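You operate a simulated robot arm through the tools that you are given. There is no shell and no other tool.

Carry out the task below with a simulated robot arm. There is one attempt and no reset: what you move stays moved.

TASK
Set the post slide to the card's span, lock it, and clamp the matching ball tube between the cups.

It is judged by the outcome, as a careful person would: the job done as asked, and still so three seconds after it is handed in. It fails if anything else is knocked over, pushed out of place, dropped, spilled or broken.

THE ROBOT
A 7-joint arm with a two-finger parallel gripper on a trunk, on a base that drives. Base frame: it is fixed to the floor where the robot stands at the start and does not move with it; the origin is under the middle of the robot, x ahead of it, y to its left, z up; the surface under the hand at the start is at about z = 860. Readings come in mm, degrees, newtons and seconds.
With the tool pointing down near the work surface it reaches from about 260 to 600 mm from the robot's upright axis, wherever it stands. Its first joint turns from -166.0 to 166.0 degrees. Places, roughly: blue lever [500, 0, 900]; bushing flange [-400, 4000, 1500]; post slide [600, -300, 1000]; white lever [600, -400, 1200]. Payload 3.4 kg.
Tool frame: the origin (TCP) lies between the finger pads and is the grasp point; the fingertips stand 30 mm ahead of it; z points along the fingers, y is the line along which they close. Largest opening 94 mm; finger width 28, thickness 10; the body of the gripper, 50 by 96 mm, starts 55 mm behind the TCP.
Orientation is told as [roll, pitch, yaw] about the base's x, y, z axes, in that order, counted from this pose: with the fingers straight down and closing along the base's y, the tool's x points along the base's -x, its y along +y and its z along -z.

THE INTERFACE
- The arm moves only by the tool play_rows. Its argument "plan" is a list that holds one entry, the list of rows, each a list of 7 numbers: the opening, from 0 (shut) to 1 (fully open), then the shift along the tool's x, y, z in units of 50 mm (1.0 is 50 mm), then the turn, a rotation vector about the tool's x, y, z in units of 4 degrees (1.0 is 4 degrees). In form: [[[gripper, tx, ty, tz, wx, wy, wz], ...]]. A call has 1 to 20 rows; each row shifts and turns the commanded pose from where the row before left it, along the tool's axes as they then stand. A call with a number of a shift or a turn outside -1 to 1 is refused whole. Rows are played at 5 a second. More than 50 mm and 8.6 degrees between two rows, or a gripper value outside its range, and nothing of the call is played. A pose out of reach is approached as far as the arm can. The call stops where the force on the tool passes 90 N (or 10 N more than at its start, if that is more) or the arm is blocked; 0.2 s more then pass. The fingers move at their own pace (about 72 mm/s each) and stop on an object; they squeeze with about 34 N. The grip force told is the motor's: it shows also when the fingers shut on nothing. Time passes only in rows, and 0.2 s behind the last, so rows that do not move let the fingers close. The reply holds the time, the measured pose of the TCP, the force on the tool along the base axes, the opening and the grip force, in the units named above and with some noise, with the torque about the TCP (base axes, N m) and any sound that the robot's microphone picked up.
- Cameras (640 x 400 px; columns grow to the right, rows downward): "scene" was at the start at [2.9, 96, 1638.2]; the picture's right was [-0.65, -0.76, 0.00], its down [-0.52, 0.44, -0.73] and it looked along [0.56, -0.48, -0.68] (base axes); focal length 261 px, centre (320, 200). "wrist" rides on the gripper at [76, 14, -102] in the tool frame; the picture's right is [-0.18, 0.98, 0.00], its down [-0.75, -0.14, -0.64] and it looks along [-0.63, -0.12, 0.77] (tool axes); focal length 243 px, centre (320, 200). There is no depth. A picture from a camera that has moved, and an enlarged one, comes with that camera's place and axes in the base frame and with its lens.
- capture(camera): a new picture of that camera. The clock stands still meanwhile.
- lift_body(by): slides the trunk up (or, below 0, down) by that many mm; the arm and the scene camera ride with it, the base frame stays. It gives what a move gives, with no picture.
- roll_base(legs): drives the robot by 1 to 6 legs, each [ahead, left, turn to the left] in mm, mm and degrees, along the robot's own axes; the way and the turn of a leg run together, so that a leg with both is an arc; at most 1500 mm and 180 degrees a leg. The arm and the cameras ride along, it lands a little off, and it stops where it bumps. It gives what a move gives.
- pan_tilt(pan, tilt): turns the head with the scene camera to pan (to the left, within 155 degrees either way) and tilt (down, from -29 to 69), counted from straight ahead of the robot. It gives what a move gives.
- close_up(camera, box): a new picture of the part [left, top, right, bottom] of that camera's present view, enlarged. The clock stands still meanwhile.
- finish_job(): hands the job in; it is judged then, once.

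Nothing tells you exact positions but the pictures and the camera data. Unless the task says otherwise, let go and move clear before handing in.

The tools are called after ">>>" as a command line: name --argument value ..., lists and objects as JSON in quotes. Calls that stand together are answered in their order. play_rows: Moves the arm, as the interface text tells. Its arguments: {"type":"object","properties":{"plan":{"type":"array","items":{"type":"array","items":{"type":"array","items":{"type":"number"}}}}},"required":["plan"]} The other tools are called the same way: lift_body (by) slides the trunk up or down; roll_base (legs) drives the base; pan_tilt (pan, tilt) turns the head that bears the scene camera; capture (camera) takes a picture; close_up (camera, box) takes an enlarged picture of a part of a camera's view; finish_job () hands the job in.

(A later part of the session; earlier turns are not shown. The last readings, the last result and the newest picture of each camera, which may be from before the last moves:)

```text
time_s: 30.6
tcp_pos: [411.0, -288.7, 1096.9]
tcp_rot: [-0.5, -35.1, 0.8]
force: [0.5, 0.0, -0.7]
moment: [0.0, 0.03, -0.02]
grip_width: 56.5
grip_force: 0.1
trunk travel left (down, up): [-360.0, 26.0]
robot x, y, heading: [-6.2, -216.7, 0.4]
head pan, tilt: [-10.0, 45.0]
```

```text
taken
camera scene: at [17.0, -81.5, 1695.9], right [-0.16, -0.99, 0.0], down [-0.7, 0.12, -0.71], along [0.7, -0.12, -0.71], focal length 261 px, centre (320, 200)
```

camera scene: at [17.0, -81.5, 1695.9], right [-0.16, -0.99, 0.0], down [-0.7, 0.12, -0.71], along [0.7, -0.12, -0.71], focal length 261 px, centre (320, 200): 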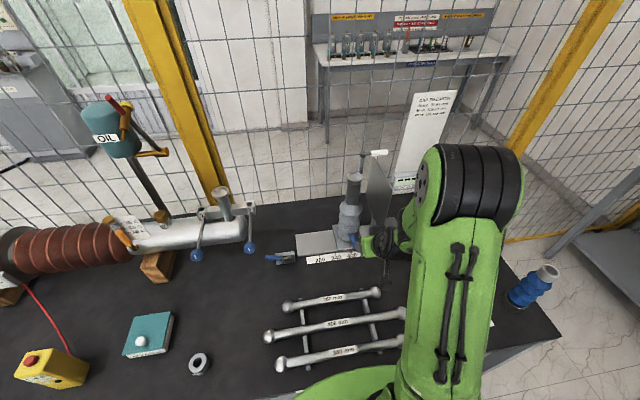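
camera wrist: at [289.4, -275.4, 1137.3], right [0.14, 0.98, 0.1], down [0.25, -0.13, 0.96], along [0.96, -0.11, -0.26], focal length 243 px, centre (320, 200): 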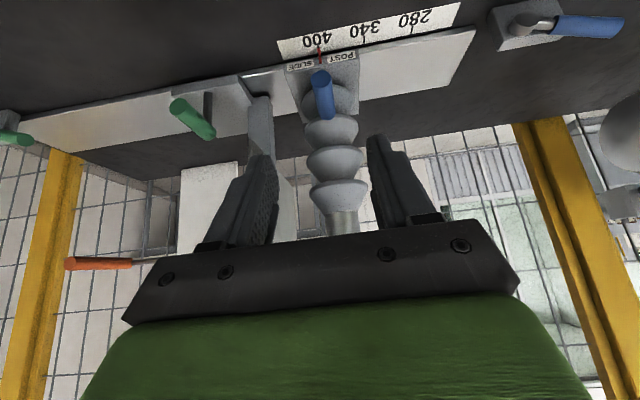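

Next I'll shift the base left by about 100 mm, level the hand again and yaw it 90°. That lets the fingers straddle the blue lever in x, coming in from the right and clear of lever 2.

>>> roll_base --legs '[[0, 100, 0]]'

>>> play_rows --plan '[[[0.6, 0, 0, 0, 0, 1, 0], [0.6, 0, 0, 0, 0, 1, 0], [0.6, 0, 0, 0, 0, 1, 0], [0.6, 0, 0, 0, 0, 1, 0], [0.6, 0, 0, 0, 0, 1, 0], [0.6, 0, 0, 0, 0, 1, 0], [0.6, 0, 0, 0, 0, 1, 0], [0.6, 0, 0, 0, 0, 1, 0], [0.6, 0, 0, 0, 0, 0.8, 0], [0.6, 0, 0, 0, 0, 0, 0]]]'

>>> capture --camera "wrist"

>>> capture --camera "scene"

```text
time_s: 31.8
tcp_pos: [408.9, -187.4, 1097.0]
tcp_rot: [-0.6, -35.1, 1.0]
force: [-0.7, 0.9, -0.4]
moment: [-0.01, 0.03, -0.02]
grip_width: 56.4
grip_force: 0.0
trunk travel left (down, up): [-360.0, 26.0]
robot x, y, heading: [-6.4, -115.9, 0.8]
head pan, tilt: [-10.0, 45.0]
```

```text
time_s: 34.0
tcp_pos: [407.6, -188.6, 1096.5]
tcp_rot: [-0.4, 0.1, 0.6]
force: [-0.1, -0.5, 0.5]
moment: [0.0, 0.0, 0.01]
grip_width: 56.3
grip_force: 0.2
trunk travel left (down, up): [-360.0, 26.0]
robot x, y, heading: [-1.7, -117.1, 0.8]
head pan, tilt: [-10.0, 45.0]
```

```text
taken
camera wrist: at [332.7, -174.7, 1200.1], right [0.17, 0.98, -0.01], down [0.76, -0.13, 0.64], along [0.63, -0.12, -0.77], focal length 243 px, centre (320, 200)
```

wrist: 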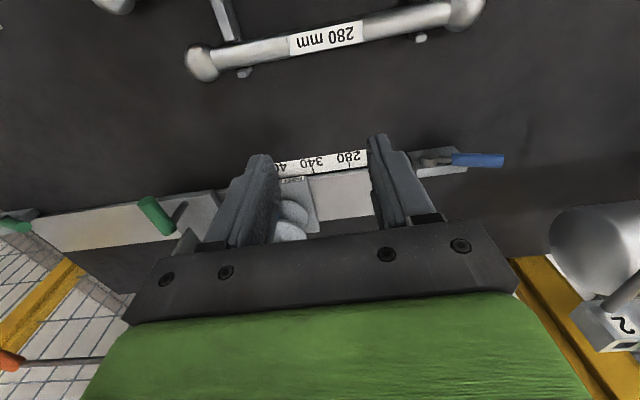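

```text
taken
camera scene: at [13.5, 17.6, 1696.0], right [-0.16, -0.99, 0.0], down [-0.7, 0.11, -0.71], along [0.7, -0.11, -0.71], focal length 261 px, centre (320, 200)
```

scene: 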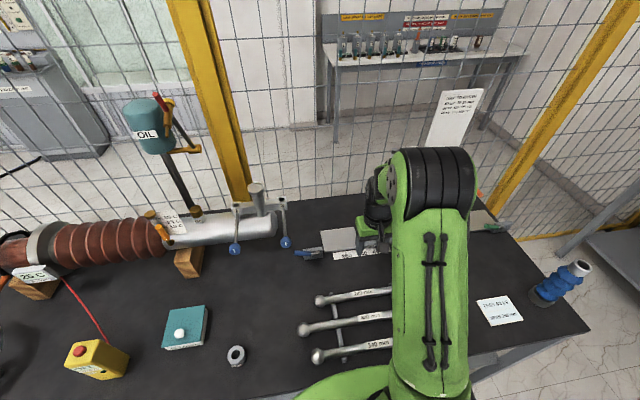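

>>> close_up --camera "wrist" --box '[400, 120, 520, 200]'

>>> close_up --camera "scene" --box '[270, 220, 370, 280]'

>>> close_up --camera "scene" --box '[210, 170, 330, 270]'

```text
5.00 times, centred on (460, 160) of wrist
camera zoom: at [332.7, -174.7, 1200.1], right [0.17, 0.98, -0.01], down [0.76, -0.13, 0.64], along [0.63, -0.12, -0.77], focal length 1213 px, centre (-380, 400)
```

zoom: 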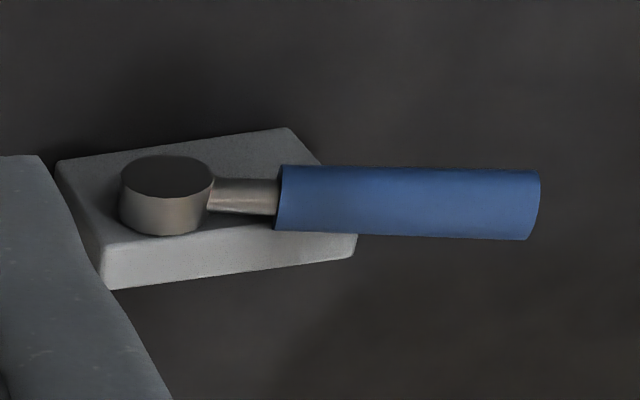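

```text
6.40 times, centred on (320, 250) of scene
camera zoom: at [13.5, 17.6, 1696.0], right [-0.16, -0.99, 0.0], down [-0.7, 0.11, -0.71], along [0.7, -0.11, -0.71], focal length 1671 px, centre (320, -120)
```

zoom: 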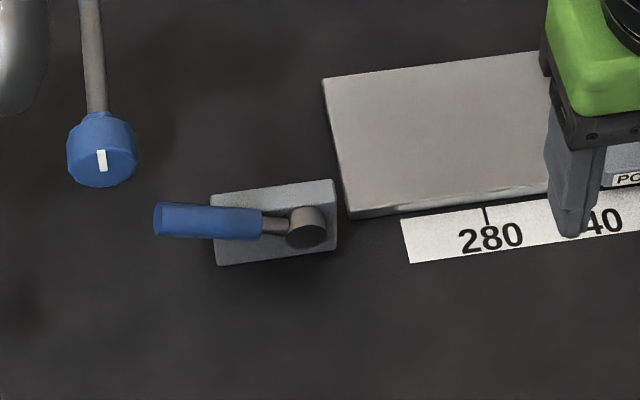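

```text
4.00 times, centred on (270, 220) of scene
camera zoom: at [13.5, 17.6, 1696.0], right [-0.16, -0.99, 0.0], down [-0.7, 0.11, -0.71], along [0.7, -0.11, -0.71], focal length 1044 px, centre (520, 120)
```

zoom: 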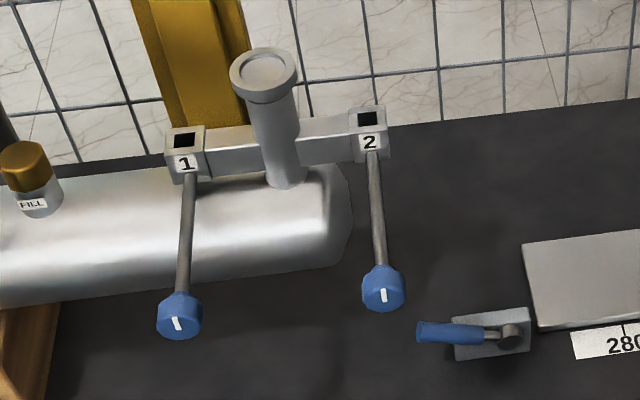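

The blue lever pivots about the x axis. Its boss is at about (523, -59, 903) and its tip at (528, 23, 927), so it points left and about 16° up. I'll yaw the hand 90° here in free space.

>>> play_rows --plan '[[[0.6, 0, 0, 0, 0, 0, -1], [0.6, 0, 0, 0, 0, 0, -1], [0.6, 0, 0, 0, 0, 0, -1], [0.6, 0, 0, 0, 0, 0, -1], [0.6, 0, 0, 0, 0, 0, -1], [0.6, 0, 0, 0, 0, 0, -1], [0.6, 0, 0, 0, 0, 0, -1], [0.6, 0, 0, 0, 0, 0, -1], [0.6, 0, 0, 0, 0, 0, -1], [0.6, 0, 0, 0, 0, 0, -1], [0.6, 0, 0, 0, 0, 0, -1], [0.6, 0, 0, 0, 0, 0, 0]]]'

>>> capture --camera "scene"

```text
time_s: 36.6
tcp_pos: [407.9, -188.7, 1096.7]
tcp_rot: [-0.4, 0.3, 44.8]
force: [-0.1, -0.2, -0.5]
moment: [-0.01, 0.03, -0.04]
grip_width: 56.3
grip_force: 0.0
trunk travel left (down, up): [-360.0, 26.0]
robot x, y, heading: [-5.8, -116.4, 0.7]
head pan, tilt: [-10.0, 45.0]
```

```text
taken
camera scene: at [13.8, 17.6, 1696.0], right [-0.16, -0.99, 0.0], down [-0.7, 0.11, -0.71], along [0.7, -0.11, -0.71], focal length 261 px, centre (320, 200)
```

scene: 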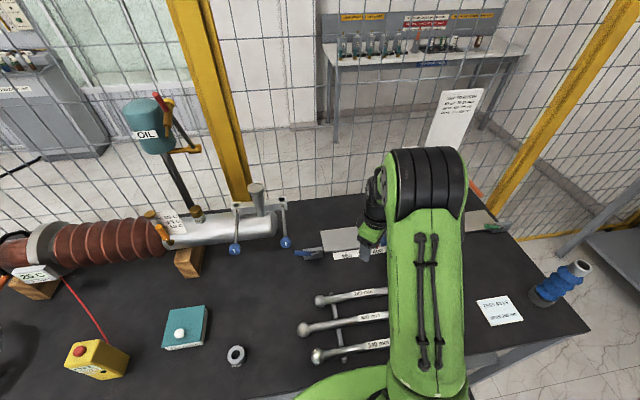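

>>> play_rows --plan '[[[0.6, 0, 0, 0, 0, 0, -1], [0.6, 0, 0, 0, 0, 0, -1], [0.6, 0, 0, 0, 0, 0, -1], [0.6, 0, 0, 0, 0, 0, -1], [0.6, 0, 0, 0, 0, 0, -1], [0.6, 0, 0, 0, 0, 0, -1], [0.6, 0, 0, 0, 0, 0, -1], [0.6, 0, 0, 0, 0, 0, -1], [0.6, 0, 0, 0, 0, 0, -1], [0.6, 0, 0, 0, 0, 0, -1], [0.6, 0, 0, 0, 0, 0, -1], [0.6, 0, 0, 0, 0, -1, -0.3], [0.6, 0, 0, 0, 0, -1, 0], [0.6, 0, 0, 0, 0, -1, 0], [0.6, 0, 0, 0, 0, -1, 0], [0.6, 0, 0, 0, 0, -1, 0], [0.6, 0, 0, 0, 0, -1, 0], [0.6, 0, 0, 0, 0, -1, 0], [0.6, 0, 0, 0, 0, -0.5, 0], [0.6, 0, 0, 0, 0, 0, 0]]]'

>>> capture --camera "scene"

>>> capture --camera "wrist"

```text
time_s: 40.8
tcp_pos: [408.9, -188.5, 1095.4]
tcp_rot: [0.0, -29.7, 89.8]
force: [-0.2, -0.4, 0.2]
moment: [-0.06, 0.01, -0.02]
grip_width: 56.1
grip_force: 0.1
trunk travel left (down, up): [-360.0, 26.0]
robot x, y, heading: [-2.7, -119.6, 0.9]
head pan, tilt: [-10.0, 45.0]
```

```text
taken
camera scene: at [13.7, 17.7, 1696.0], right [-0.16, -0.99, 0.0], down [-0.7, 0.11, -0.71], along [0.7, -0.11, -0.71], focal length 261 px, centre (320, 200)
```

scene: 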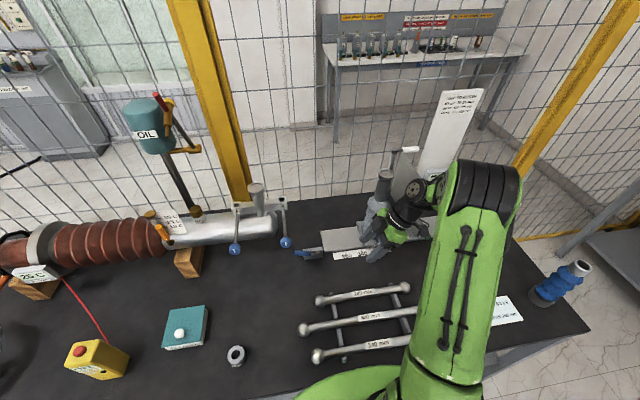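

```text
taken
camera wrist: at [394.8, -305.9, 1148.2], right [-0.98, 0.16, 0.09], down [0.14, 0.34, 0.93], along [0.12, 0.93, -0.35], focal length 243 px, centre (320, 200)
```

wrist: 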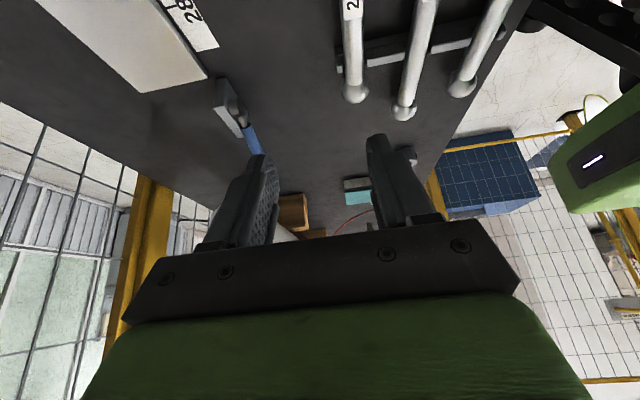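

The hand is yawed and tilted. I'll now move to the pre-approach point to the right of and above the blue lever.

>>> play_rows --plan '[[[0.5, -0.354, -0.476, 0.589, 0, 0, 0], [0.5, -0.354, -0.476, 0.589, 0, 0, 0], [0.5, -0.354, -0.476, 0.589, 0, 0, 0], [0.5, -0.354, -0.476, 0.589, 0, 0, 0], [0.5, -0.354, -0.476, 0.589, 0, 0, 0], [0.5, 0, 0, 0, 0, 0, 0]]]'

>>> capture --camera "scene"

>>> capture --camera "wrist"

>>> close_up --camera "scene" --box '[250, 180, 410, 280]'

```text
time_s: 42.2
tcp_pos: [525.4, -36.7, 1013.8]
tcp_rot: [0.0, -29.6, 89.7]
force: [-0.1, -1.1, -0.1]
moment: [0.0, -0.02, 0.0]
grip_width: 47.2
grip_force: 0.0
trunk travel left (down, up): [-360.0, 26.0]
robot x, y, heading: [-4.1, -120.3, 0.4]
head pan, tilt: [-10.0, 45.0]
```

```text
taken
camera scene: at [12.9, 16.8, 1696.1], right [-0.16, -0.99, 0.0], down [-0.7, 0.11, -0.71], along [0.7, -0.11, -0.71], focal length 261 px, centre (320, 200)
```

scene: 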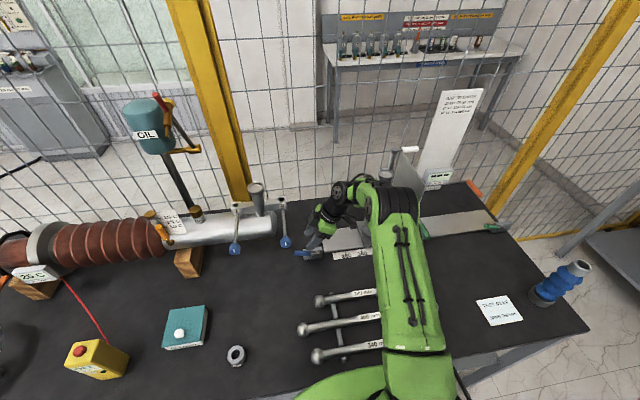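

```text
taken
camera wrist: at [512.1, -154.9, 1065.9], right [-0.98, 0.16, 0.09], down [0.14, 0.34, 0.93], along [0.12, 0.93, -0.36], focal length 243 px, centre (320, 200)
```

wrist: 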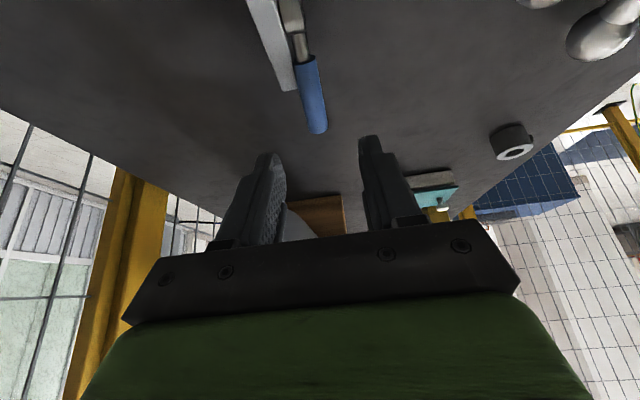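

```text
4.00 times, centred on (330, 230) of scene
camera zoom: at [12.9, 16.8, 1696.1], right [-0.16, -0.99, 0.0], down [-0.7, 0.11, -0.71], along [0.7, -0.11, -0.71], focal length 1044 px, centre (280, 80)
```

zoom: 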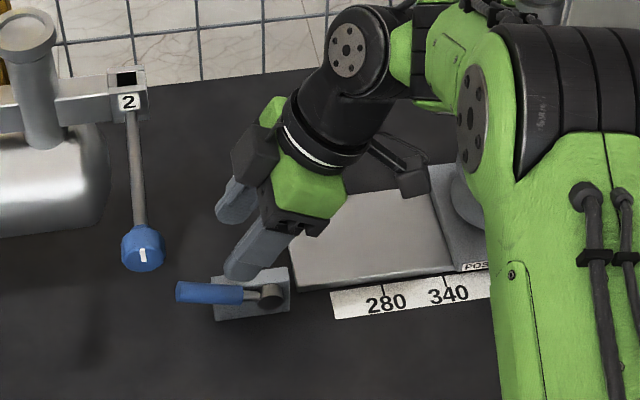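

The handle is centred between the fingers. I'll advance 102 mm along the fingers so that they straddle the lever's outer end.

>>> play_rows --plan '[[[0.5, 0.01, -0.013, 0.51, 0, 0, 0], [0.5, 0.01, -0.013, 0.51, 0, 0, 0], [0.5, 0.01, -0.013, 0.51, 0, 0, 0], [0.5, 0.01, -0.013, 0.51, 0, 0, 0], [0.5, 0, 0, 0, 0, 0, 0]]]'

>>> capture --camera "wrist"

>>> close_up --camera "scene" --box '[250, 180, 410, 280]'

```text
time_s: 43.4
tcp_pos: [530.7, 9.2, 924.0]
tcp_rot: [0.0, -29.6, 89.8]
force: [0.4, -0.3, 1.0]
moment: [0.01, -0.02, 0.03]
grip_width: 47.1
grip_force: 0.0
trunk travel left (down, up): [-360.0, 26.0]
robot x, y, heading: [-5.9, -119.3, 0.8]
head pan, tilt: [-10.0, 45.0]
```

```text
taken
camera wrist: at [517.3, -108.1, 974.9], right [-0.98, 0.16, 0.09], down [0.14, 0.34, 0.93], along [0.12, 0.93, -0.36], focal length 243 px, centre (320, 200)
```

wrist: 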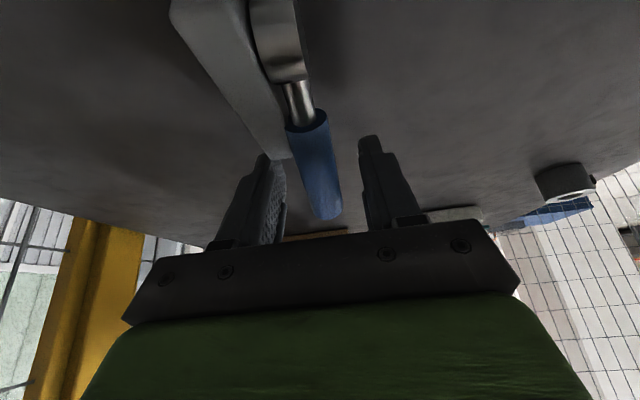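

```text
4.00 times, centred on (330, 230) of scene
camera zoom: at [13.5, 17.4, 1696.0], right [-0.16, -0.99, 0.0], down [-0.7, 0.11, -0.71], along [0.7, -0.11, -0.71], focal length 1044 px, centre (280, 80)
```

zoom: 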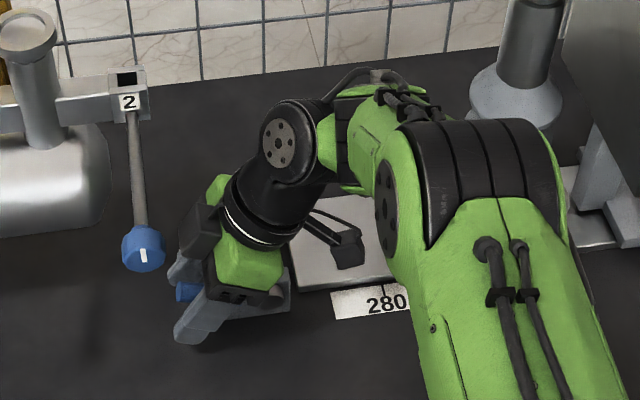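

>>> play_rows --plan '[[[0, 0, 0, 0, 0, 0, 0], [0, 0, 0, 0, 0, 0, 0], [0, 0, 0, 0, 0, 0, 0]]]'

```text
time_s: 44.2
tcp_pos: [529.7, 10.2, 923.2]
tcp_rot: [0.2, -29.6, 89.7]
force: [-8.4, 0.4, -4.9]
moment: [0.36, -0.02, 0.21]
grip_width: 21.7
grip_force: 45.3
trunk travel left (down, up): [-360.0, 26.0]
robot x, y, heading: [-6.7, -119.1, 0.7]
head pan, tilt: [-10.0, 45.0]
```

The lever handle is gripped. I'll test a small upward arc step to feel which way it turns.

>>> play_rows --plan '[[[0, -0.03, 0, -0.2, 0, 0, 0], [0, 0, 0, 0, 0, 0, 0]]]'

```text
time_s: 44.8
tcp_pos: [530.0, 4.7, 932.4]
tcp_rot: [0.3, -29.4, 89.7]
force: [-12.2, 2.6, -18.9]
moment: [1.19, -0.05, 0.2]
grip_width: 22.0
grip_force: 44.8
trunk travel left (down, up): [-360.0, 26.0]
robot x, y, heading: [-3.3, -115.3, 0.6]
head pan, tilt: [-10.0, 45.0]
```

>>> play_rows --plan '[[[0, -0.007, 0, -0.2, 0, 0, 0], [0, 0.024, 0, -0.2, 0, 0, 0], [0, 0, 0, 0, 0, 0, 0]]]'

>>> capture --camera "wrist"

>>> close_up --camera "scene" --box '[250, 180, 410, 280]'

```text
time_s: 45.6
tcp_pos: [529.9, -4.1, 950.4]
tcp_rot: [-0.1, -29.6, 89.9]
force: [-13.9, 0.1, -4.0]
moment: [0.15, 0.06, 0.27]
grip_width: 17.2
grip_force: 44.5
trunk travel left (down, up): [-360.0, 26.0]
robot x, y, heading: [-6.2, -119.0, 0.7]
head pan, tilt: [-10.0, 45.0]
```

```text
taken
camera wrist: at [515.8, -121.8, 1003.7], right [-0.98, 0.16, 0.09], down [0.14, 0.34, 0.93], along [0.12, 0.93, -0.35], focal length 243 px, centre (320, 200)
```

wrist: 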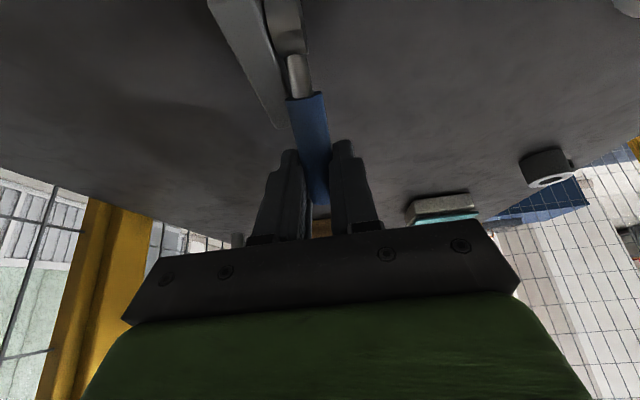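

```text
4.00 times, centred on (330, 230) of scene
camera zoom: at [11.1, 17.9, 1696.1], right [-0.16, -0.99, 0.0], down [-0.7, 0.11, -0.71], along [0.7, -0.11, -0.71], focal length 1044 px, centre (280, 80)
```

zoom: 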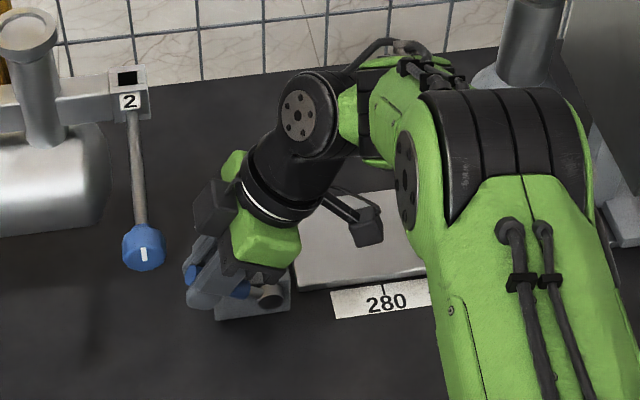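

The fingers slid up off the handle: the grip width fell to 17 mm and the lever barely moved, so up is not its free direction. I'll regrip it and try downward gently.

>>> play_rows --plan '[[[0.5, 0, 0, 0, 0, 0, 0], [0.5, 0, 0, 0, 0, 0, 0], [0.5, -0.02, 0, 0.2, 0, 0, 0], [0.5, 0.01, 0, 0.2, 0, 0, 0], [0.5, 0.03, 0, 0.15, 0, 0, 0], [0.5, 0, 0, 0, 0, 0, 0]]]'

>>> capture --camera "wrist"

```text
time_s: 47.0
tcp_pos: [530.4, 7.5, 925.0]
tcp_rot: [0.0, -29.6, 89.9]
force: [-0.2, -0.1, -1.2]
moment: [0.0, -0.03, 0.01]
grip_width: 47.1
grip_force: 0.0
trunk travel left (down, up): [-360.0, 26.0]
robot x, y, heading: [-3.1, -117.4, 0.8]
head pan, tilt: [-10.0, 45.0]
```

```text
taken
camera wrist: at [517.0, -109.5, 976.3], right [-0.98, 0.16, 0.09], down [0.14, 0.34, 0.93], along [0.12, 0.93, -0.36], focal length 243 px, centre (320, 200)
```

wrist: 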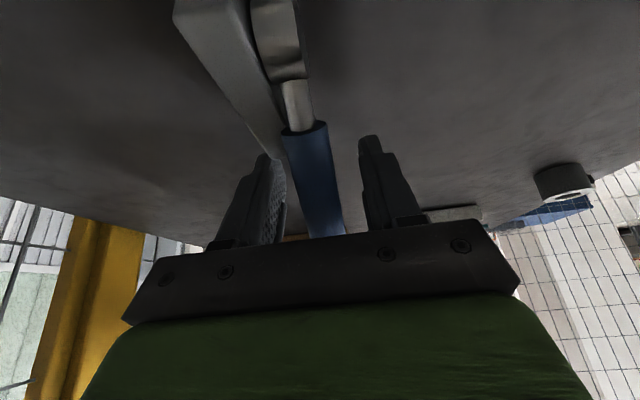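

>>> close_up --camera "scene" --box '[285, 220, 345, 275]'

>>> close_up --camera "wrist" --box '[220, 60, 420, 240]'

```text
7.27 times, centred on (315, 248) of scene
camera zoom: at [13.6, 17.6, 1696.0], right [-0.16, -0.99, 0.0], down [-0.7, 0.11, -0.71], along [0.7, -0.11, -0.71], focal length 1899 px, centre (356, -146)
```

zoom: 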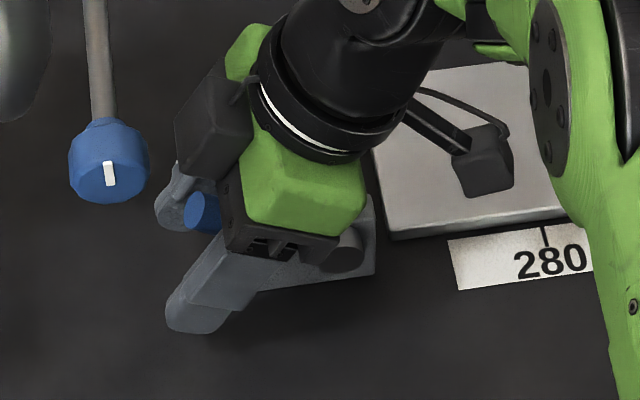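

```text
2.22 times, centred on (320, 150) of wrist
camera zoom: at [517.0, -109.5, 976.3], right [-0.98, 0.16, 0.09], down [0.14, 0.34, 0.93], along [0.12, 0.93, -0.36], focal length 539 px, centre (320, 311)
```

zoom: 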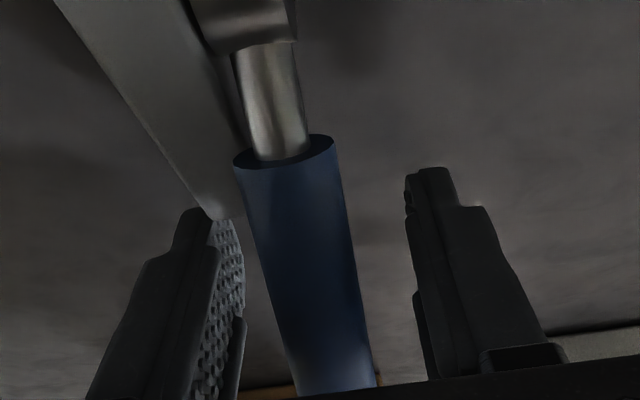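

The lever did turn up by roughly 8° before the pads slipped. I'll regrip it at its new place and follow the arc, turning the hand partly with it.

>>> play_rows --plan '[[[0.5, -0.1, 0, -0.12, 0, 0, 0], [0.5, 0, 0, 0, 0, 0, 0], [0, 0, 0, 0, 0, 0, 0], [0, 0, 0, 0, 0, 0, 0], [0, 0, 0, 0, 0, 0, 0], [0, -0.004, 0, -0.154, 0, -0.75, 0], [0, 0.002, 0, -0.154, 0, -0.75, 0], [0, 0, 0, 0, 0, 0, 0]]]'

>>> capture --camera "wrist"

```text
time_s: 48.8
tcp_pos: [529.7, -0.3, 943.7]
tcp_rot: [0.4, -35.5, 89.6]
force: [-11.6, 0.8, -21.9]
moment: [1.28, -0.34, 0.15]
grip_width: 22.1
grip_force: 44.8
trunk travel left (down, up): [-360.0, 26.0]
robot x, y, heading: [-3.8, -116.4, 0.9]
head pan, tilt: [-10.0, 45.0]
```

```text
taken
camera wrist: at [516.2, -120.7, 983.4], right [-0.98, 0.15, 0.11], down [0.15, 0.24, 0.96], along [0.12, 0.96, -0.26], focal length 243 px, centre (320, 200)
```

wrist: 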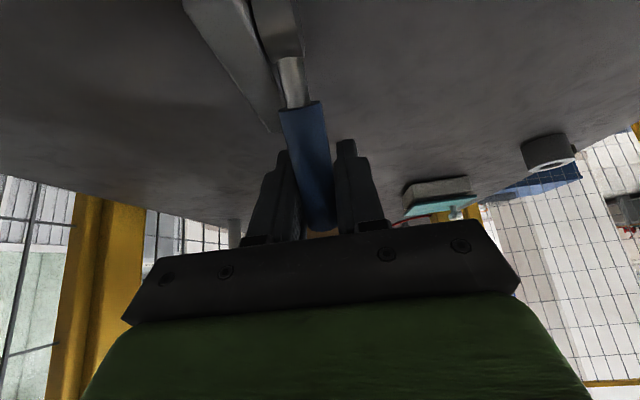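

It follows (22 N, firm grip). I'll continue along the arc with the hand turning fully with the lever.

>>> play_rows --plan '[[[0, 0, 0, -0.1, 0, -1, 0], [0, 0, 0, -0.1, 0, -1, 0], [0, 0, 0, -0.1, 0, -1, 0], [0, 0, 0, -0.1, 0, -1, 0], [0, 0, 0, -0.1, 0, -1, 0], [0, 0, 0, 0, 0, 0, 0]]]'

>>> capture --camera "wrist"

>>> capture --camera "scene"

```text
time_s: 50.2
tcp_pos: [530.4, -18.9, 961.7]
tcp_rot: [0.8, -55.3, 89.3]
force: [-21.4, -11.0, -31.6]
moment: [0.45, -0.54, -0.06]
grip_width: 22.0
grip_force: 44.8
trunk travel left (down, up): [-360.0, 26.0]
robot x, y, heading: [-4.1, -117.2, 0.7]
head pan, tilt: [-10.0, 45.0]
```

```text
taken
camera wrist: at [516.1, -146.5, 958.0], right [-0.98, 0.11, 0.16], down [0.15, -0.1, 0.98], along [0.12, 0.99, 0.08], focal length 243 px, centre (320, 200)
```

wrist: 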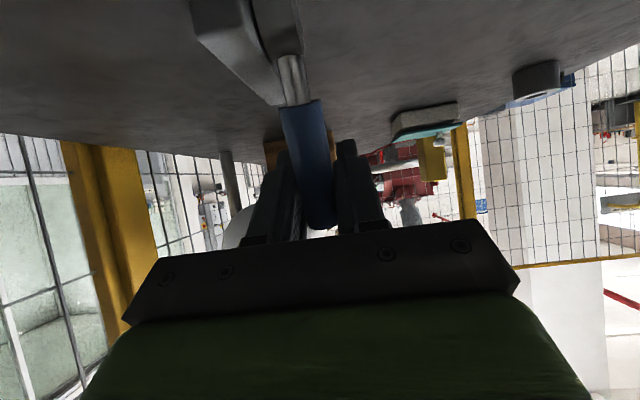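

```text
taken
camera scene: at [13.4, 15.7, 1696.1], right [-0.16, -0.99, 0.0], down [-0.7, 0.12, -0.71], along [0.7, -0.11, -0.71], focal length 261 px, centre (320, 200)
```

scene: 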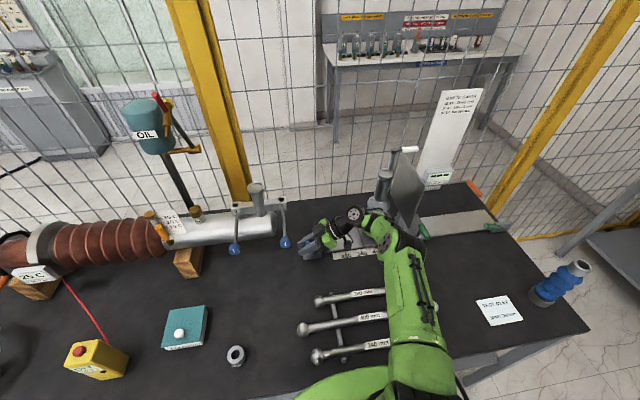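

>>> play_rows --plan '[[[0, 0, 0.04, -0.1, 0, -1, 0], [0, 0, 0.02, -0.1, 0, -1, 0], [0, 0, 0, -0.1, 0, -1, 0], [0, 0, 0, 0, 0, 0, 0]]]'

>>> capture --camera "wrist"

```text
time_s: 51.2
tcp_pos: [529.5, -30.4, 970.2]
tcp_rot: [0.4, -67.4, 89.2]
force: [0.0, -18.6, -25.0]
moment: [-0.64, -0.06, 0.01]
grip_width: 21.6
grip_force: 45.1
trunk travel left (down, up): [-360.0, 26.0]
robot x, y, heading: [-1.8, -119.9, 0.7]
head pan, tilt: [-10.0, 45.0]
```

```text
taken
camera wrist: at [515.5, -155.4, 939.3], right [-0.98, 0.08, 0.17], down [0.14, -0.31, 0.94], along [0.13, 0.95, 0.29], focal length 243 px, centre (320, 200)
```

wrist: 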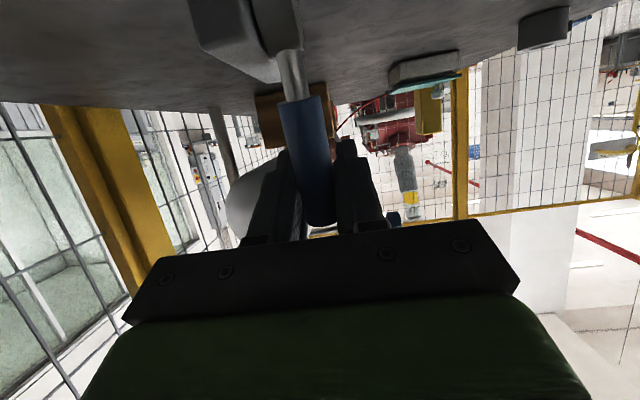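

>>> play_rows --plan '[[[0, 0.085, 0, -0.0985, 0, 0, 0], [0, 0.085, 0, -0.0985, 0, 0, 0], [0, 0.085, 0, -0.0985, 0, 0, 0], [0, 0.085, 0, -0.0985, 0, 0, 0], [0, 0, 0, 0, 0, 0, 0]]]'

>>> capture --camera "wrist"

>>> close_up --camera "scene" --box '[280, 200, 400, 275]'

```text
time_s: 52.4
tcp_pos: [529.1, -49.8, 965.6]
tcp_rot: [-1.4, -67.7, 91.0]
force: [21.9, 19.8, 34.4]
moment: [-0.34, 0.33, 0.19]
grip_width: 22.4
grip_force: 44.8
trunk travel left (down, up): [-360.0, 26.0]
robot x, y, heading: [-0.1, -116.5, 0.7]
head pan, tilt: [-10.0, 45.0]
```

```text
taken
camera wrist: at [515.8, -174.5, 934.6], right [-0.98, 0.08, 0.16], down [0.13, -0.31, 0.94], along [0.12, 0.95, 0.29], focal length 243 px, centre (320, 200)
```

wrist: 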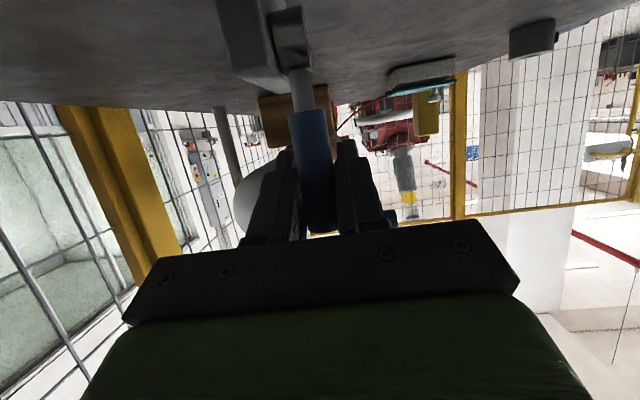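

```text
5.33 times, centred on (340, 238) of scene
camera zoom: at [14.3, 21.2, 1695.8], right [-0.16, -0.99, 0.0], down [-0.7, 0.11, -0.71], along [0.7, -0.12, -0.71], focal length 1392 px, centre (213, 0)
```

zoom: 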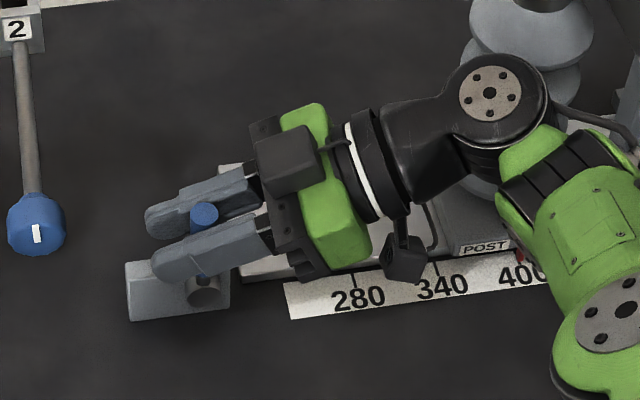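

>>> play_rows --plan '[[[0, -0.19, -0.05, -0.145, 0, 0, 0], [0, -0.19, -0.05, -0.145, 0, 0, 0], [0, 0, 0, 0, 0, 0, 0]]]'

>>> capture --camera "wrist"

```text
time_s: 53.2
tcp_pos: [530.2, -60.9, 981.6]
tcp_rot: [1.9, -67.3, 88.3]
force: [-16.6, -1.1, -38.3]
moment: [-0.27, -0.44, 0.19]
grip_width: 17.8
grip_force: 45.1
trunk travel left (down, up): [-360.0, 26.0]
robot x, y, heading: [-5.1, -116.4, 0.5]
head pan, tilt: [-10.0, 45.0]
```

```text
taken
camera wrist: at [515.9, -185.3, 952.0], right [-0.98, 0.07, 0.18], down [0.15, -0.3, 0.94], along [0.12, 0.95, 0.28], focal length 243 px, centre (320, 200)
```

wrist: 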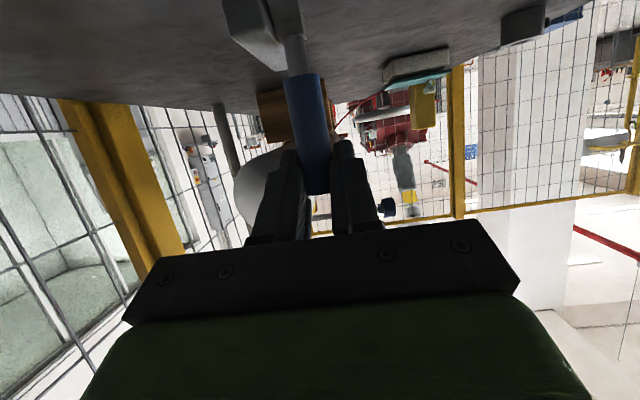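

The lever is now nearly vertical. I'll open, back off to the right and look at it.

>>> play_rows --plan '[[[0.5, 0, 0, 0, 0, 0, 0], [0.5, 0, 0, 0, 0, 0, 0], [0.5, -0.3, 0, -0.6, 0, 0, 0], [0.5, -0.3, 0, -0.8, 0, 0, 0], [0.5, 0, 0, 0, 0, 0, 0]]]'

>>> capture --camera "wrist"

>>> close_up --camera "scene" --box '[280, 200, 400, 275]'

```text
time_s: 54.4
tcp_pos: [533.5, -112.4, 1041.2]
tcp_rot: [0.1, -67.6, 89.9]
force: [-0.1, -0.9, 0.6]
moment: [0.06, -0.01, -0.02]
grip_width: 47.2
grip_force: 0.0
trunk travel left (down, up): [-360.0, 26.0]
robot x, y, heading: [-2.5, -118.8, 0.7]
head pan, tilt: [-10.0, 45.0]
```

```text
taken
camera wrist: at [518.5, -236.3, 1010.3], right [-0.98, 0.07, 0.17], down [0.14, -0.31, 0.94], along [0.12, 0.95, 0.29], focal length 243 px, centre (320, 200)
```

wrist: 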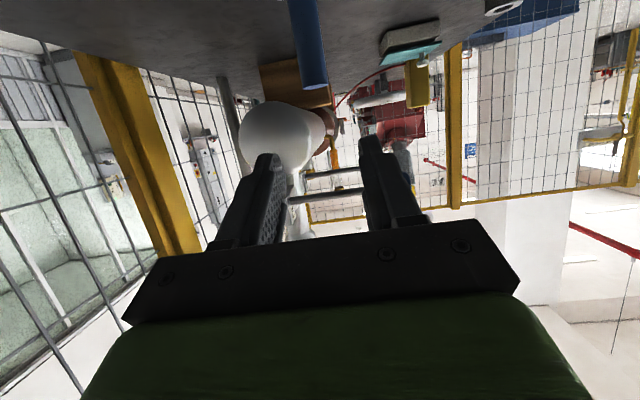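

```text
5.33 times, centred on (340, 238) of scene
camera zoom: at [14.0, 18.0, 1695.9], right [-0.16, -0.99, 0.0], down [-0.7, 0.11, -0.71], along [0.7, -0.11, -0.71], focal length 1392 px, centre (213, 0)
```

zoom: 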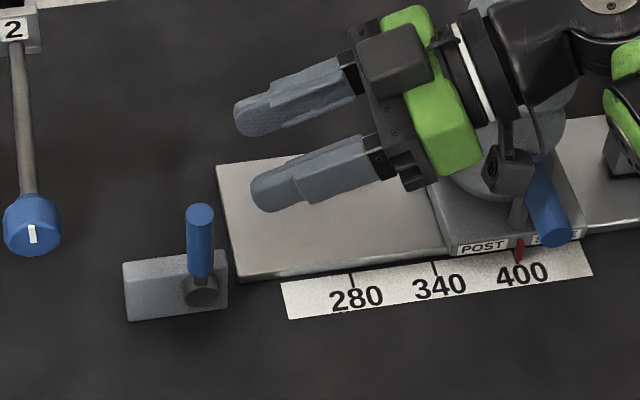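

The lever now stands upright at about 90°. I'll back away, reorient the hand to the forward tilt, and test whether the slide is free.

>>> play_rows --plan '[[[0.6, -0.255, 0.565, -0.43, 0, 0, 0], [0.6, -0.255, 0.565, -0.43, 0, 0, 0], [0.6, -0.255, 0.565, -0.43, 0, 0, 0], [0.6, -0.255, 0.565, -0.43, 0, 0, 0], [0.6, 0, 0, 0, 0, 0, 0]]]'

>>> play_rows --plan '[[[0.6, 0, 0, 0, 0.987, 0.352, 0.79], [0.6, 0, 0, 0, 0.987, 0.352, 0.79], [0.6, 0, 0, 0, 0.987, 0.352, 0.79], [0.6, 0, 0, 0, 0.987, 0.352, 0.79], [0.6, 0, 0, 0, 0.987, 0.352, 0.79], [0.6, 0, 0, 0, 0.987, 0.352, 0.79], [0.6, 0, 0, 0, 0.987, 0.352, 0.79], [0.6, 0, 0, 0, 0.987, 0.352, 0.79], [0.6, 0, 0, 0, 0.987, 0.352, 0.79], [0.6, 0, 0, 0, 0.987, 0.352, 0.79], [0.6, 0, 0, 0, 0.987, 0.352, 0.79], [0.6, 0, 0, 0, 0.987, 0.352, 0.79], [0.6, 0, 0, 0, 0.987, 0.352, 0.79], [0.6, 0, 0, 0, 0.987, 0.352, 0.79], [0.6, 0, 0, 0, 0.987, 0.352, 0.79], [0.6, 0, 0, 0, 0.987, 0.352, 0.79], [0.6, 0, 0, 0, 0.987, 0.352, 0.79], [0.6, 0, 0, 0, 0.987, 0.352, 0.79], [0.6, 0, 0, 0, 0, 0, 0]]]'

>>> capture --camera "scene"

>>> capture --camera "wrist"

```text
time_s: 55.6
tcp_pos: [418.9, -174.2, 1123.3]
tcp_rot: [0.2, -67.6, 89.6]
force: [-0.2, -0.4, -0.9]
moment: [-0.03, -0.03, 0.01]
grip_width: 56.3
grip_force: 0.1
trunk travel left (down, up): [-360.0, 26.0]
robot x, y, heading: [-4.8, -117.7, 1.0]
head pan, tilt: [-10.0, 45.0]
```

```text
time_s: 59.6
tcp_pos: [419.4, -172.2, 1120.4]
tcp_rot: [0.0, -35.0, -0.3]
force: [0.4, 1.7, 0.5]
moment: [0.04, 0.01, -0.01]
grip_width: 56.5
grip_force: 0.1
trunk travel left (down, up): [-360.0, 26.0]
robot x, y, heading: [-4.9, -117.7, 0.8]
head pan, tilt: [-10.0, 45.0]
```

```text
taken
camera scene: at [13.7, 17.0, 1696.0], right [-0.16, -0.99, 0.0], down [-0.7, 0.11, -0.71], along [0.7, -0.11, -0.71], focal length 261 px, centre (320, 200)
```

scene: 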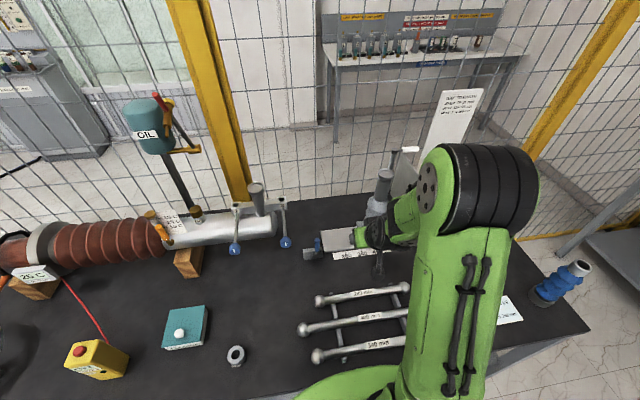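

```text
taken
camera wrist: at [298.9, -158.5, 1161.9], right [0.16, 0.98, 0.11], down [0.25, -0.14, 0.96], along [0.96, -0.12, -0.26], focal length 243 px, centre (320, 200)
```

wrist: 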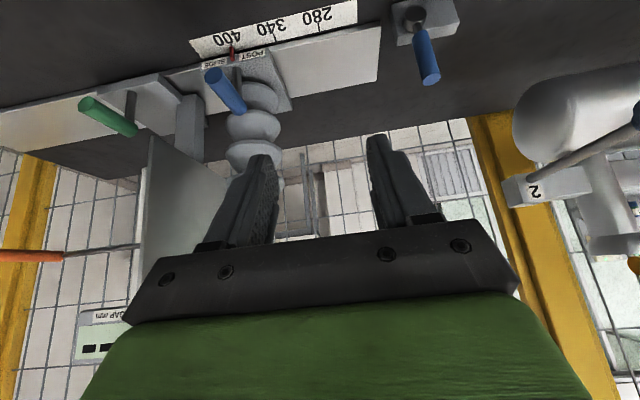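

>>> play_rows --plan '[[[0.6, 0.147, -0.765, 0, 0, 0, 0], [0.6, 0.147, -0.765, 0, 0, 0, 0], [0.6, 0.147, -0.765, 0, 0, 0, 0], [0.6, 0, 0, 0.64, 0, 0, 0], [0.6, 0, 0, 0.64, 0, 0, 0], [0.6, 0, 0, 0.64, 0, 0, 0], [0.6, 0, 0, 0.64, 0, 0, 0], [0.6, 0, 0, 0, 0, 0, 0]]]'

>>> capture --camera "wrist"

```text
time_s: 61.4
tcp_pos: [471.3, -288.2, 1002.4]
tcp_rot: [0.0, -35.2, -0.2]
force: [0.0, 0.3, 0.1]
moment: [0.02, 0.01, 0.01]
grip_width: 56.4
grip_force: 0.0
trunk travel left (down, up): [-360.0, 26.0]
robot x, y, heading: [-4.8, -121.6, 0.8]
head pan, tilt: [-10.0, 45.0]
```

```text
taken
camera wrist: at [349.8, -274.8, 1042.3], right [0.15, 0.98, 0.11], down [0.25, -0.14, 0.96], along [0.96, -0.12, -0.26], focal length 243 px, centre (320, 200)
```

wrist: 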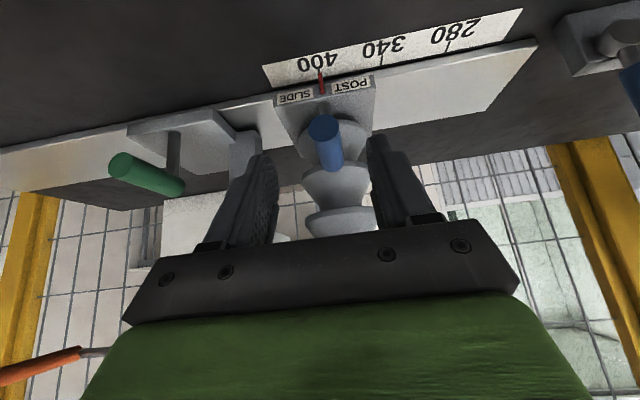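

>>> play_rows --plan '[[[0.6, 0, 0, 0.64, 0, 0, 0], [0.6, 0, 0, 0.64, 0, 0, 0], [0.6, 0, 0, 0, 0, 0, 0], [0, 0, 0, 0, 0, 0, 0], [0, 0, 0, 0, 0, 0, 0], [0, 0, 0, 0, 0, 0, 0], [0, 0, 0.1, 0, 0, 0, 0], [0, 0, 0.1, 0, 0, 0, 0], [0, 0, 0, 0, 0, 0, 0]]]'

```text
time_s: 63.4
tcp_pos: [509.5, -276.3, 948.6]
tcp_rot: [0.1, -35.0, -0.3]
force: [-5.4, -1.3, -5.9]
moment: [-0.1, 0.03, 0.0]
grip_width: 24.1
grip_force: 45.1
trunk travel left (down, up): [-360.0, 26.0]
robot x, y, heading: [-4.9, -122.3, 0.6]
head pan, tilt: [-10.0, 45.0]
```

The slide is now free. I'll pull it along toward the 280 mark in small steps and check the pointer.

>>> play_rows --plan '[[[0, 0, 0.25, 0, 0, 0, 0], [0, 0, 0.25, 0, 0, 0, 0], [0, 0, 0.25, 0, 0, 0, 0], [0, 0, 0.25, 0, 0, 0, 0], [0, 0, 0.25, 0, 0, 0, 0], [0, 0, 0.25, 0, 0, 0, 0], [0, 0, 0.25, 0, 0, 0, 0], [0, 0, 0.25, 0, 0, 0, 0], [0, 0, 0, 0, 0, 0, 0]]]'

>>> close_up --camera "wrist" --box '[220, 20, 460, 180]'

>>> capture --camera "scene"

```text
time_s: 65.4
tcp_pos: [508.7, -178.0, 949.9]
tcp_rot: [0.3, -34.4, -0.3]
force: [-15.9, -0.2, -32.5]
moment: [0.01, -0.67, 0.08]
grip_width: 24.4
grip_force: 45.1
trunk travel left (down, up): [-360.0, 26.0]
robot x, y, heading: [-3.8, -116.8, 0.9]
head pan, tilt: [-10.0, 45.0]
```

```text
2.50 times, centred on (340, 100) of wrist
camera zoom: at [389.1, -163.0, 991.3], right [0.15, 0.98, 0.11], down [0.26, -0.15, 0.96], along [0.95, -0.12, -0.28], focal length 606 px, centre (270, 450)
```

zoom: 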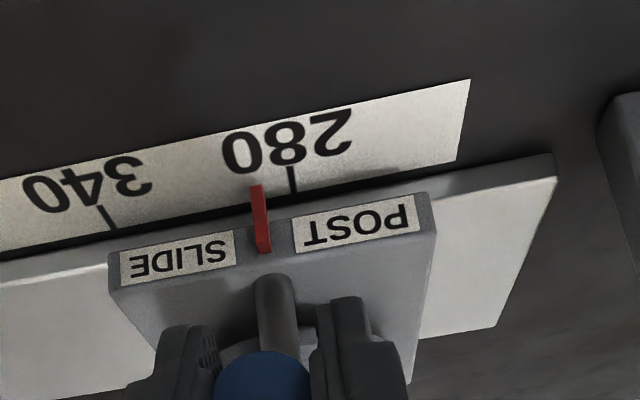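

```text
taken
camera scene: at [14.6, 17.1, 1695.9], right [-0.16, -0.99, 0.0], down [-0.7, 0.11, -0.71], along [0.7, -0.11, -0.71], focal length 261 px, centre (320, 200)
```

scene: 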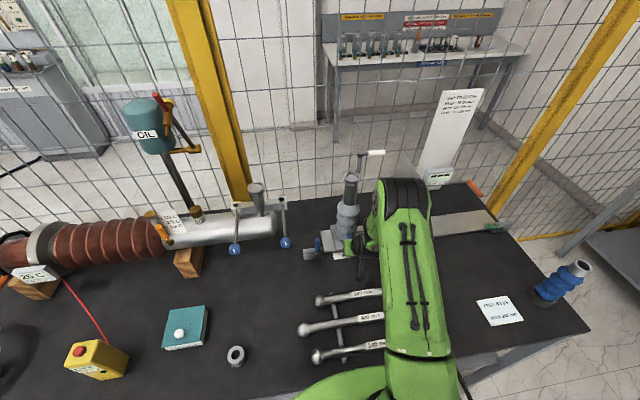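

Pointer is about 11.5 mm short of 280. I'll relieve the vertical load and move the last bit.

>>> play_rows --plan '[[[0, 0.08, 0.12, 0.04, 0, 0, 0], [0, 0.06, 0.11, 0.03, 0, 0, 0], [0, 0, 0, 0, 0, 0, 0], [0, 0, 0, 0, 0, 0, 0]]]'

>>> close_up --camera "wrist" --box '[220, 20, 460, 180]'

>>> close_up --camera "scene" --box '[310, 225, 380, 275]'

```text
time_s: 66.4
tcp_pos: [509.3, -166.3, 949.5]
tcp_rot: [-0.1, -35.7, -0.2]
force: [-9.7, -1.0, 19.3]
moment: [0.06, 0.48, 0.15]
grip_width: 24.0
grip_force: 44.9
trunk travel left (down, up): [-360.0, 26.0]
robot x, y, heading: [-2.8, -118.1, 1.0]
head pan, tilt: [-10.0, 45.0]
```

```text
2.50 times, centred on (340, 100) of wrist
camera zoom: at [387.9, -152.9, 988.5], right [0.15, 0.98, 0.11], down [0.24, -0.14, 0.96], along [0.96, -0.12, -0.25], focal length 606 px, centre (270, 450)
```

zoom: 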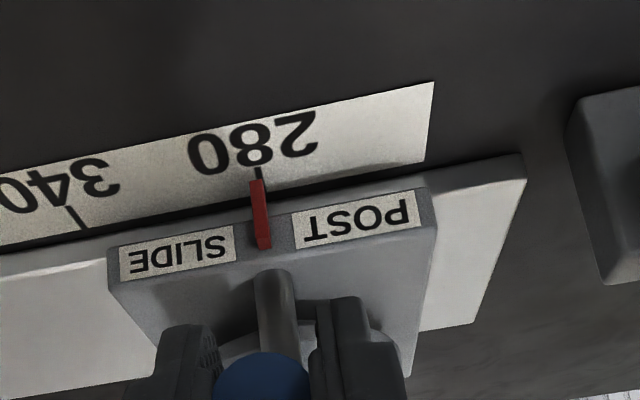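

```text
8.00 times, centred on (345, 250) of scene
camera zoom: at [9.4, 17.7, 1696.2], right [-0.16, -0.99, 0.0], down [-0.7, 0.11, -0.71], along [0.7, -0.11, -0.71], focal length 2088 px, centre (120, -200)
```

zoom: 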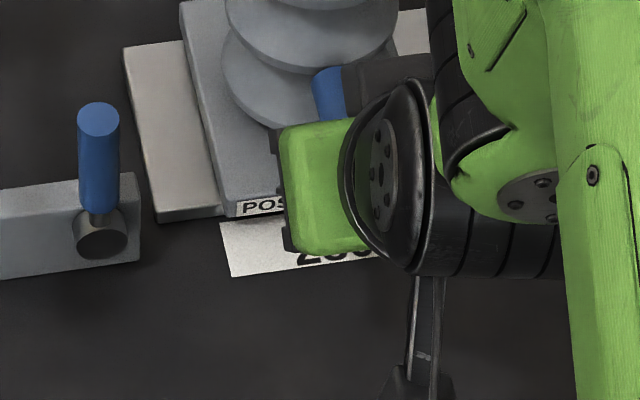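

>>> close_up --camera "wrist" --box '[290, 60, 370, 130]'

```text
5.71 times, centred on (330, 95) of wrist
camera zoom: at [387.9, -152.9, 988.5], right [0.15, 0.98, 0.11], down [0.24, -0.14, 0.96], along [0.96, -0.12, -0.25], focal length 1386 px, centre (263, 800)
```

zoom: 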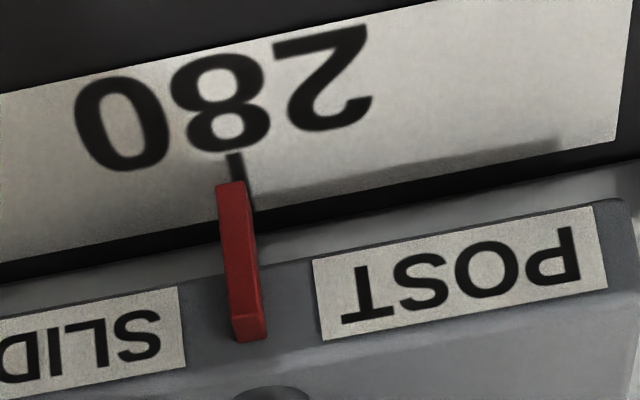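

Nearly on the mark. I'll let go and look at the pointer square-on, to check the setting without parallax.

>>> play_rows --plan '[[[0.6, 0, 0, 0, 0, 0, 0], [0.6, 0, 0, 0, 0, 0, 0], [0.6, 0, 0, -0.6, 0, 0, 0], [0.6, 0, -0.1, -0.8, 0, 0, 0], [0.6, 0, -0.18, 0, 0, 0, 0], [0.6, 0, 0, 0, 0, 0, 0]]]'

>>> close_up --camera "wrist" --box '[250, 20, 390, 110]'

>>> capture --camera "wrist"

```text
time_s: 67.8
tcp_pos: [468.0, -179.1, 1001.2]
tcp_rot: [0.0, -35.1, -0.2]
force: [0.1, 0.1, 0.6]
moment: [-0.02, -0.01, 0.02]
grip_width: 56.3
grip_force: 0.1
trunk travel left (down, up): [-360.0, 26.0]
robot x, y, heading: [-0.0, -116.1, 0.6]
head pan, tilt: [-10.0, 45.0]
```

```text
4.44 times, centred on (320, 65) of wrist
camera zoom: at [347.6, -164.5, 1041.5], right [0.15, 0.98, 0.11], down [0.25, -0.14, 0.96], along [0.96, -0.12, -0.26], focal length 1078 px, centre (320, 800)
```

zoom: 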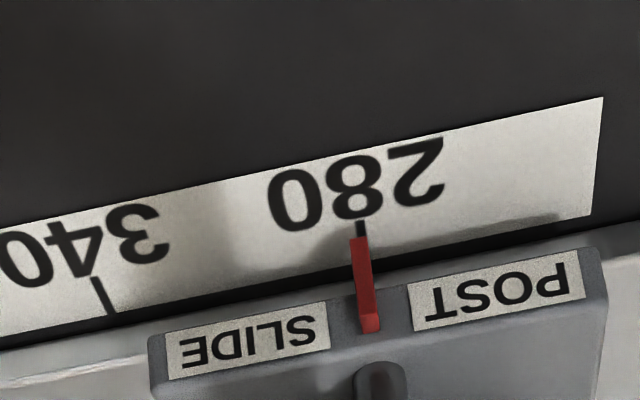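

```text
taken
camera wrist: at [347.6, -164.5, 1041.5], right [0.15, 0.98, 0.11], down [0.25, -0.14, 0.96], along [0.96, -0.12, -0.26], focal length 243 px, centre (320, 200)
```

wrist: 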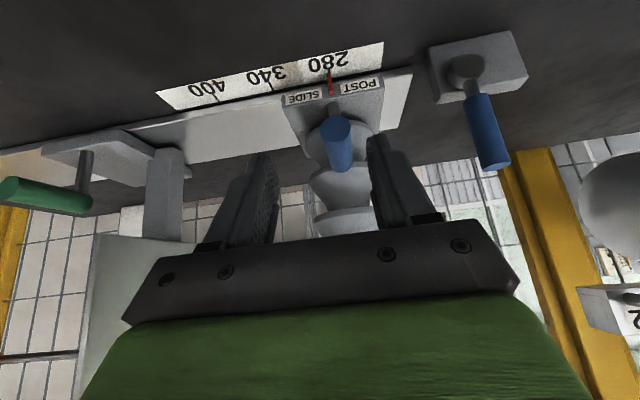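

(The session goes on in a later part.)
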